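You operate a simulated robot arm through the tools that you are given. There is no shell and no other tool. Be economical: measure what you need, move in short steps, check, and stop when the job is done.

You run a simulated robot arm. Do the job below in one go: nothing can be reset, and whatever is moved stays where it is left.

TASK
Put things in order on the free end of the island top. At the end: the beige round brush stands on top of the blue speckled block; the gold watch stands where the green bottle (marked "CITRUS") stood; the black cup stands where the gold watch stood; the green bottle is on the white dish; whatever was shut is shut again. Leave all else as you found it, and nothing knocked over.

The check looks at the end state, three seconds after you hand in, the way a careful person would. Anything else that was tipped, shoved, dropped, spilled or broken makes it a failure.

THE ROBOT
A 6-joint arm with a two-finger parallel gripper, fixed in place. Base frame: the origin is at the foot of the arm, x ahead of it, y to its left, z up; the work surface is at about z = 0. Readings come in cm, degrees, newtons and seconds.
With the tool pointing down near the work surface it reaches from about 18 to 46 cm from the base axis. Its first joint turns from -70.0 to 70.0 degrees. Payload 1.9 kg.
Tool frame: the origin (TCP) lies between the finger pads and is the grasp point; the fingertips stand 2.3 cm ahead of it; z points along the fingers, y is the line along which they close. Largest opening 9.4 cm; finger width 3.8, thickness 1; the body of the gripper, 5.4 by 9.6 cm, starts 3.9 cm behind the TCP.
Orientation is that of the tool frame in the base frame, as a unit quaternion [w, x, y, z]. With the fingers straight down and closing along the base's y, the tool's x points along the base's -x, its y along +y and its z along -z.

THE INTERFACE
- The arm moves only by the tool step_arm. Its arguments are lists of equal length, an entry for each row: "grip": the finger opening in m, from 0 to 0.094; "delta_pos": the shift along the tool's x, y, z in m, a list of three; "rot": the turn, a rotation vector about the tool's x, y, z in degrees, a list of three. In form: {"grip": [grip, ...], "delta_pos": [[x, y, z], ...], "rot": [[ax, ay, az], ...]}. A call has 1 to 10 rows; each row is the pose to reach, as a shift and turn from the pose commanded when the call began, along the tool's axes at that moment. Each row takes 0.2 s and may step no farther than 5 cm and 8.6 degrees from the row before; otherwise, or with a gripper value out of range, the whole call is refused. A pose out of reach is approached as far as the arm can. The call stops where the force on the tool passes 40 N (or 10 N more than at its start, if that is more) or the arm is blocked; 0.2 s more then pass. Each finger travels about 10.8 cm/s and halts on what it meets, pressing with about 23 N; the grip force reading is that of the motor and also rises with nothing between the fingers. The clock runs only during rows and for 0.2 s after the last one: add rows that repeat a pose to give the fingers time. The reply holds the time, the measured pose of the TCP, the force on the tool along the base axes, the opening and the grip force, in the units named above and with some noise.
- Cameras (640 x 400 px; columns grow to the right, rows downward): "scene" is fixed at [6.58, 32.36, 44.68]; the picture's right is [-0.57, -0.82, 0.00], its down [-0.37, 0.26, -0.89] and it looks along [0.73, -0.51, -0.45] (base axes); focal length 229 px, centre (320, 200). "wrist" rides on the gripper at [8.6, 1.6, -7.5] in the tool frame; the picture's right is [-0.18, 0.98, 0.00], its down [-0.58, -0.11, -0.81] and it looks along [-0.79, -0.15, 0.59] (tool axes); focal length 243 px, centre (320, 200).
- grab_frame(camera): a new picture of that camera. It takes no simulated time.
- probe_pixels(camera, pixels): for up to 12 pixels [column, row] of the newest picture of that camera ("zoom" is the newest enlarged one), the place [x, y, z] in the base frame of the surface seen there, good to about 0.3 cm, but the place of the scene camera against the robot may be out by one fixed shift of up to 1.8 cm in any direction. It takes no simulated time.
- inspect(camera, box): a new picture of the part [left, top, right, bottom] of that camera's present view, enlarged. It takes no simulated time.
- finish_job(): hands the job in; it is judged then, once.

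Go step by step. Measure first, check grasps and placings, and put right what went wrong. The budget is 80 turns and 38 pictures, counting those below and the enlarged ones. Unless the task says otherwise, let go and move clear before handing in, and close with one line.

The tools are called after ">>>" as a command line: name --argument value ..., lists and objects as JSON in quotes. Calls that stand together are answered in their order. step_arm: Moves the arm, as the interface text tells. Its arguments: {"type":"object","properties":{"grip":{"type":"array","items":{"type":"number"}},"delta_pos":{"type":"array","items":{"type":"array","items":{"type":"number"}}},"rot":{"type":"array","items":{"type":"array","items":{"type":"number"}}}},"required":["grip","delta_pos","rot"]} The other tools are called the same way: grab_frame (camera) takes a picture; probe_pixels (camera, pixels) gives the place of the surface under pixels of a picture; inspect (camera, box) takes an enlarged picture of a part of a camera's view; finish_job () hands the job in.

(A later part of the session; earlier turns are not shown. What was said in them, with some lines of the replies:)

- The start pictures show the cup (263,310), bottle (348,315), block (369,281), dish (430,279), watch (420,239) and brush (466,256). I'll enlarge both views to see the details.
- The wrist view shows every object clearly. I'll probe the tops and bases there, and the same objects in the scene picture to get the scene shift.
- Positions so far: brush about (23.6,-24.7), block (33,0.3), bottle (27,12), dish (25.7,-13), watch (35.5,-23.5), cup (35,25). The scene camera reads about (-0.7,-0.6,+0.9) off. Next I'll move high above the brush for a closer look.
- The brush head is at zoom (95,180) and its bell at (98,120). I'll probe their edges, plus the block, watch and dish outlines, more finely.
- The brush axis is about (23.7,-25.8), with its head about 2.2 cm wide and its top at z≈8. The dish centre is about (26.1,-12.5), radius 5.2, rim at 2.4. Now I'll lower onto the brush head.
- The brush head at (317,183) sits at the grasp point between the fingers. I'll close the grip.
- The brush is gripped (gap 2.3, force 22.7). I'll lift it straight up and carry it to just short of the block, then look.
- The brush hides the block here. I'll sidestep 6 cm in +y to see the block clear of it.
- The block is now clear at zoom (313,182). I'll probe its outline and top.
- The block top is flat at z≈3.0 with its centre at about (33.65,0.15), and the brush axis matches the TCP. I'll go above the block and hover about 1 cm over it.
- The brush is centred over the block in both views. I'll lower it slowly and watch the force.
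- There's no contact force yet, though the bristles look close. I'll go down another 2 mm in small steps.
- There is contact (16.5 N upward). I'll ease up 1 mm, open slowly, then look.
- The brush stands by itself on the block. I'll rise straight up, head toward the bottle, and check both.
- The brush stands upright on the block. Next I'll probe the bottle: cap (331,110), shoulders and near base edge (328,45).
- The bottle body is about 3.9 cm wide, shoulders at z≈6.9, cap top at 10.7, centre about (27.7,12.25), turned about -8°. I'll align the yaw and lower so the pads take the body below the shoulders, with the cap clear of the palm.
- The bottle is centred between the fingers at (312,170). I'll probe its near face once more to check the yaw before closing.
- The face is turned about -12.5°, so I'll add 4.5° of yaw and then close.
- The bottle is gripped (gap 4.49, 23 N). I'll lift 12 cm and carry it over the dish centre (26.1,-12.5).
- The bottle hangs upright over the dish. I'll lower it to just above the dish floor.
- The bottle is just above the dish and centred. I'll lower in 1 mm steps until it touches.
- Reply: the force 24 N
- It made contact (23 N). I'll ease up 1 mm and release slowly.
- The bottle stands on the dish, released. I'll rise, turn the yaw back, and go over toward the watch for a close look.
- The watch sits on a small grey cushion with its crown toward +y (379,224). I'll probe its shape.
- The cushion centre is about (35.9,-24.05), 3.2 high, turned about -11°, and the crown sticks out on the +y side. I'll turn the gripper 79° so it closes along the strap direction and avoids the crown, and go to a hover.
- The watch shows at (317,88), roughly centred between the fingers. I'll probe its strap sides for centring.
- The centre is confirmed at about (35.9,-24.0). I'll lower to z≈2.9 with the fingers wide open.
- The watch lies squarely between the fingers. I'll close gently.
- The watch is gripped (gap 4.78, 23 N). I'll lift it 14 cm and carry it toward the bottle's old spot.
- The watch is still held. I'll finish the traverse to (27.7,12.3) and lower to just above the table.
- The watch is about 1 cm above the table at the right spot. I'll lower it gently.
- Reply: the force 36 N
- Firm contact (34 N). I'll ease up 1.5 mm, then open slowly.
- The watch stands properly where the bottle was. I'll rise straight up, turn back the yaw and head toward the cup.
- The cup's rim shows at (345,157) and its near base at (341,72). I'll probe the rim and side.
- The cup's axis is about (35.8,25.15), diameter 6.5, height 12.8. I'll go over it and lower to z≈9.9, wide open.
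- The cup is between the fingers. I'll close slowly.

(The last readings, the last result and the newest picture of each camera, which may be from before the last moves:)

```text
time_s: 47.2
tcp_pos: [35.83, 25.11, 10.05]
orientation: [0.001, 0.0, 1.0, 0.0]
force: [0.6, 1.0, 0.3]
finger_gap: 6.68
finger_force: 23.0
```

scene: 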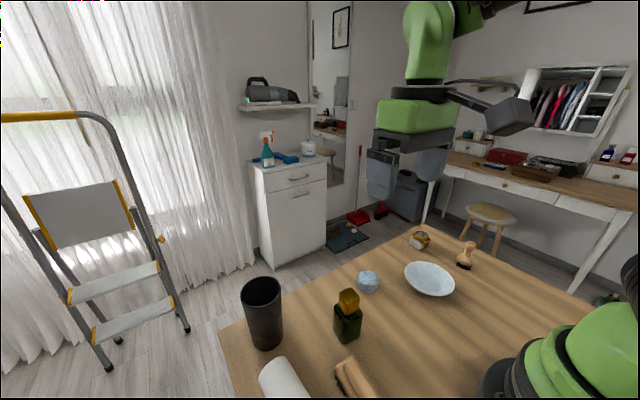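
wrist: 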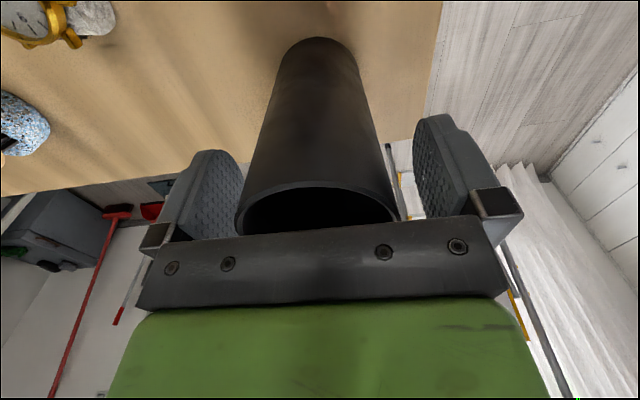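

The cup is gripped (gap 6.68). I'll lift it well above the other things and swing it across.

>>> step_arm --grip '[0.055, 0.055, 0.055, 0.055, 0.055, 0.055, 0.055, 0.055, 0.055, 0.055]' --delta_pos '[[0, 0, -0.02], [0, 0, -0.06], [0, 0, -0.095], [0.015, -0.02, -0.12], [0.035, -0.05, -0.135], [0.05, -0.09, -0.14], [0.05, -0.135, -0.14], [0.05, -0.18, -0.14], [0.05, -0.22, -0.14], [0.05, -0.25, -0.14]]' --rot '[[0, 0, 0], [0, 0, 0], [0, 0, 0], [0, 0, 0], [0, 0, 0], [0, 0, 0], [0, 0, 0], [0, 0, 0], [0, 0, 0], [0, 0, 0]]'

```text
time_s: 49.4
tcp_pos: [30.82, 0.12, 23.88]
orientation: [0.001, 0.0, 1.0, 0.001]
force: [0.4, -0.5, -1.5]
finger_gap: 6.72
finger_force: 23.2
```

The cup is still held at a safe height. I'll continue to the watch's old spot (35.9,-24.05) and start lowering.

>>> step_arm --grip '[0.055, 0.055, 0.055, 0.055, 0.055, 0.055, 0.055, 0.055, 0.055, 0.055]' --delta_pos '[[-0.005, -0.04, 0], [-0.012, -0.083, 0], [-0.022, -0.128, 0], [-0.033, -0.17, 0], [-0.043, -0.21, 0], [-0.051, -0.242, 0.0], [-0.051, -0.242, 0.04], [-0.051, -0.242, 0.08], [-0.051, -0.242, 0.115], [-0.051, -0.242, 0.13]]' --rot '[[0, 0, 0], [0, 0, 0], [0, 0, 0], [0, 0, 0], [0, 0, 0], [0, 0, 0], [0, 0, 0], [0, 0, 0], [0, 0, 0], [0, 0, 0]]'

>>> grab_frame --camera "scene"

```text
time_s: 51.6
tcp_pos: [35.95, -23.87, 10.61]
orientation: [0.0, 0.0, 1.0, 0.001]
force: [-0.6, -0.2, -1.9]
finger_gap: 6.68
finger_force: 23.0
```

```text
8 pictures are left
```

scene: 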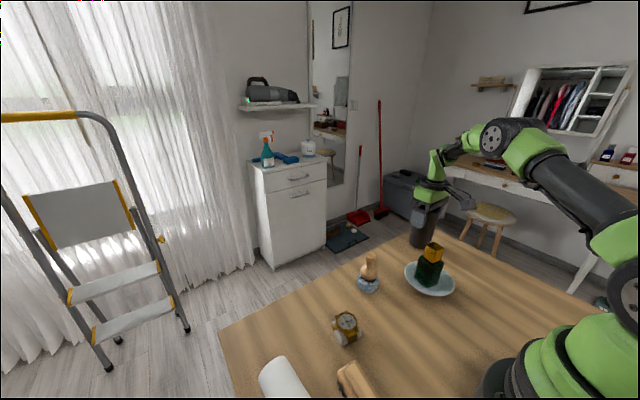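

Everything stands, and the cup is just above its spot. I'll lower it the last centimetre in small steps.

>>> step_arm --grip '[0.055, 0.055, 0.055, 0.055, 0.055]' --delta_pos '[[0, 0, 0.003], [0, 0, 0.006], [0, 0, 0.008], [0, 0, 0.009], [0, 0, 0.009]]' --rot '[[0, 0, 0], [0, 0, 0], [0, 0, 0], [0, 0, 0], [0, 0, 0]]'

```text
time_s: 52.8
tcp_pos: [35.73, -24.01, 9.94]
orientation: [0.001, 0.0, 1.0, 0.0]
force: [-1.8, 1.7, 7.4]
finger_gap: 6.71
finger_force: 23.2
```

Light contact (7 N). I'll release slowly.

>>> step_arm --grip '[0.06, 0.068, 0.074, 0.082, 0.09, 0.094, 0.094]' --delta_pos '[[0, 0, 0], [0, 0, 0], [0, 0, 0], [0, 0, 0], [0, 0, 0], [0, 0, 0], [0, 0, 0]]' --rot '[[0, 0, 0], [0, 0, 0], [0, 0, 0], [0, 0, 0], [0, 0, 0], [0, 0, 0], [0, 0, 0]]'

>>> grab_frame --camera "wrist"

```text
time_s: 54.4
tcp_pos: [35.84, -24.04, 9.85]
orientation: [-0.001, 0.0, 1.0, 0.001]
force: [-0.2, 1.1, 0.2]
finger_gap: 9.38
finger_force: 0.1
```

```text
7 pictures are left
```

wrist: 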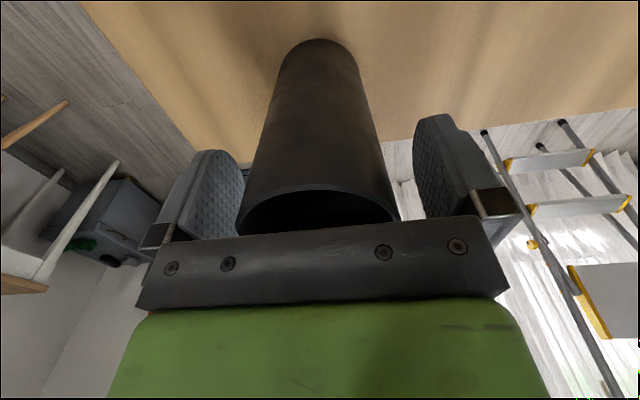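

The cup is free and upright. I'll rise straight up and withdraw to a high middle position.

>>> step_arm --grip '[0.094, 0.094, 0.094, 0.094, 0.094, 0.094, 0.094, 0.094, 0.094, 0.094]' --delta_pos '[[0, 0, -0.02], [0, 0, -0.05], [0, 0, -0.09], [0, 0, -0.12], [0.02, 0.03, -0.14], [0.05, 0.06, -0.16], [0.08, 0.09, -0.18], [0.1, 0.125, -0.2], [0.11, 0.165, -0.22], [0.11, 0.2, -0.23]]' --rot '[[0, 0, 0], [0, 0, 0], [0, 0, 0], [0, 0, 0], [0, 0, 0], [0, 0, 0], [0, 0, 0], [0, 0, 0], [0, 0, 0], [0, 0, 0]]'

>>> inspect --camera "scene" --box '[220, 210, 500, 395]'

>>> grab_frame --camera "wrist"

```text
time_s: 56.6
tcp_pos: [24.92, -3.89, 32.96]
orientation: [0.0, 0.0, 1.0, 0.0]
force: [0.0, 0.5, 0.3]
finger_gap: 9.4
finger_force: 0.0
```

```text
2.16 times, centred on (360, 302) of scene
```

zoom: 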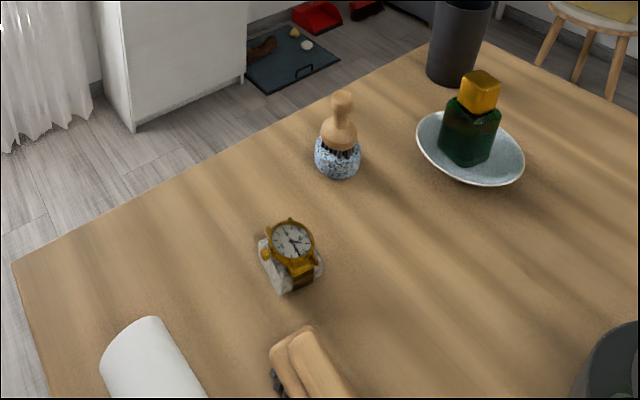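

```text
5 pictures are left
```

wrist: 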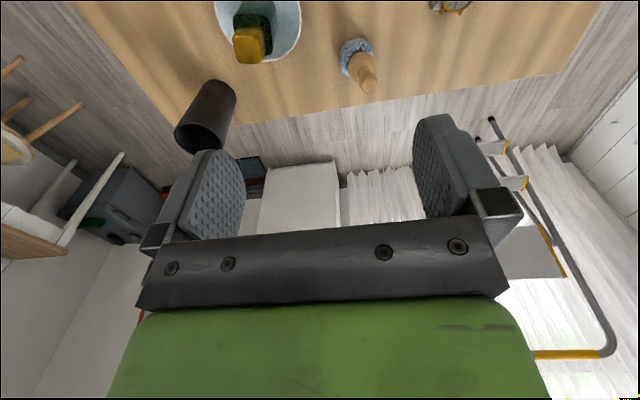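

Both views show the brush upright on the block, the watch at the bottle's old spot, the cup at the watch's old spot and the bottle on the dish with its cap on. The gripper is clear, so I'm handing in.

>>> finish_job

```text
The job is handed in.
```

The job is handed in: the brush is on the block, the watch is where the bottle stood, the cup is where the watch stood, the capped bottle is on the dish, and nothing was knocked over.
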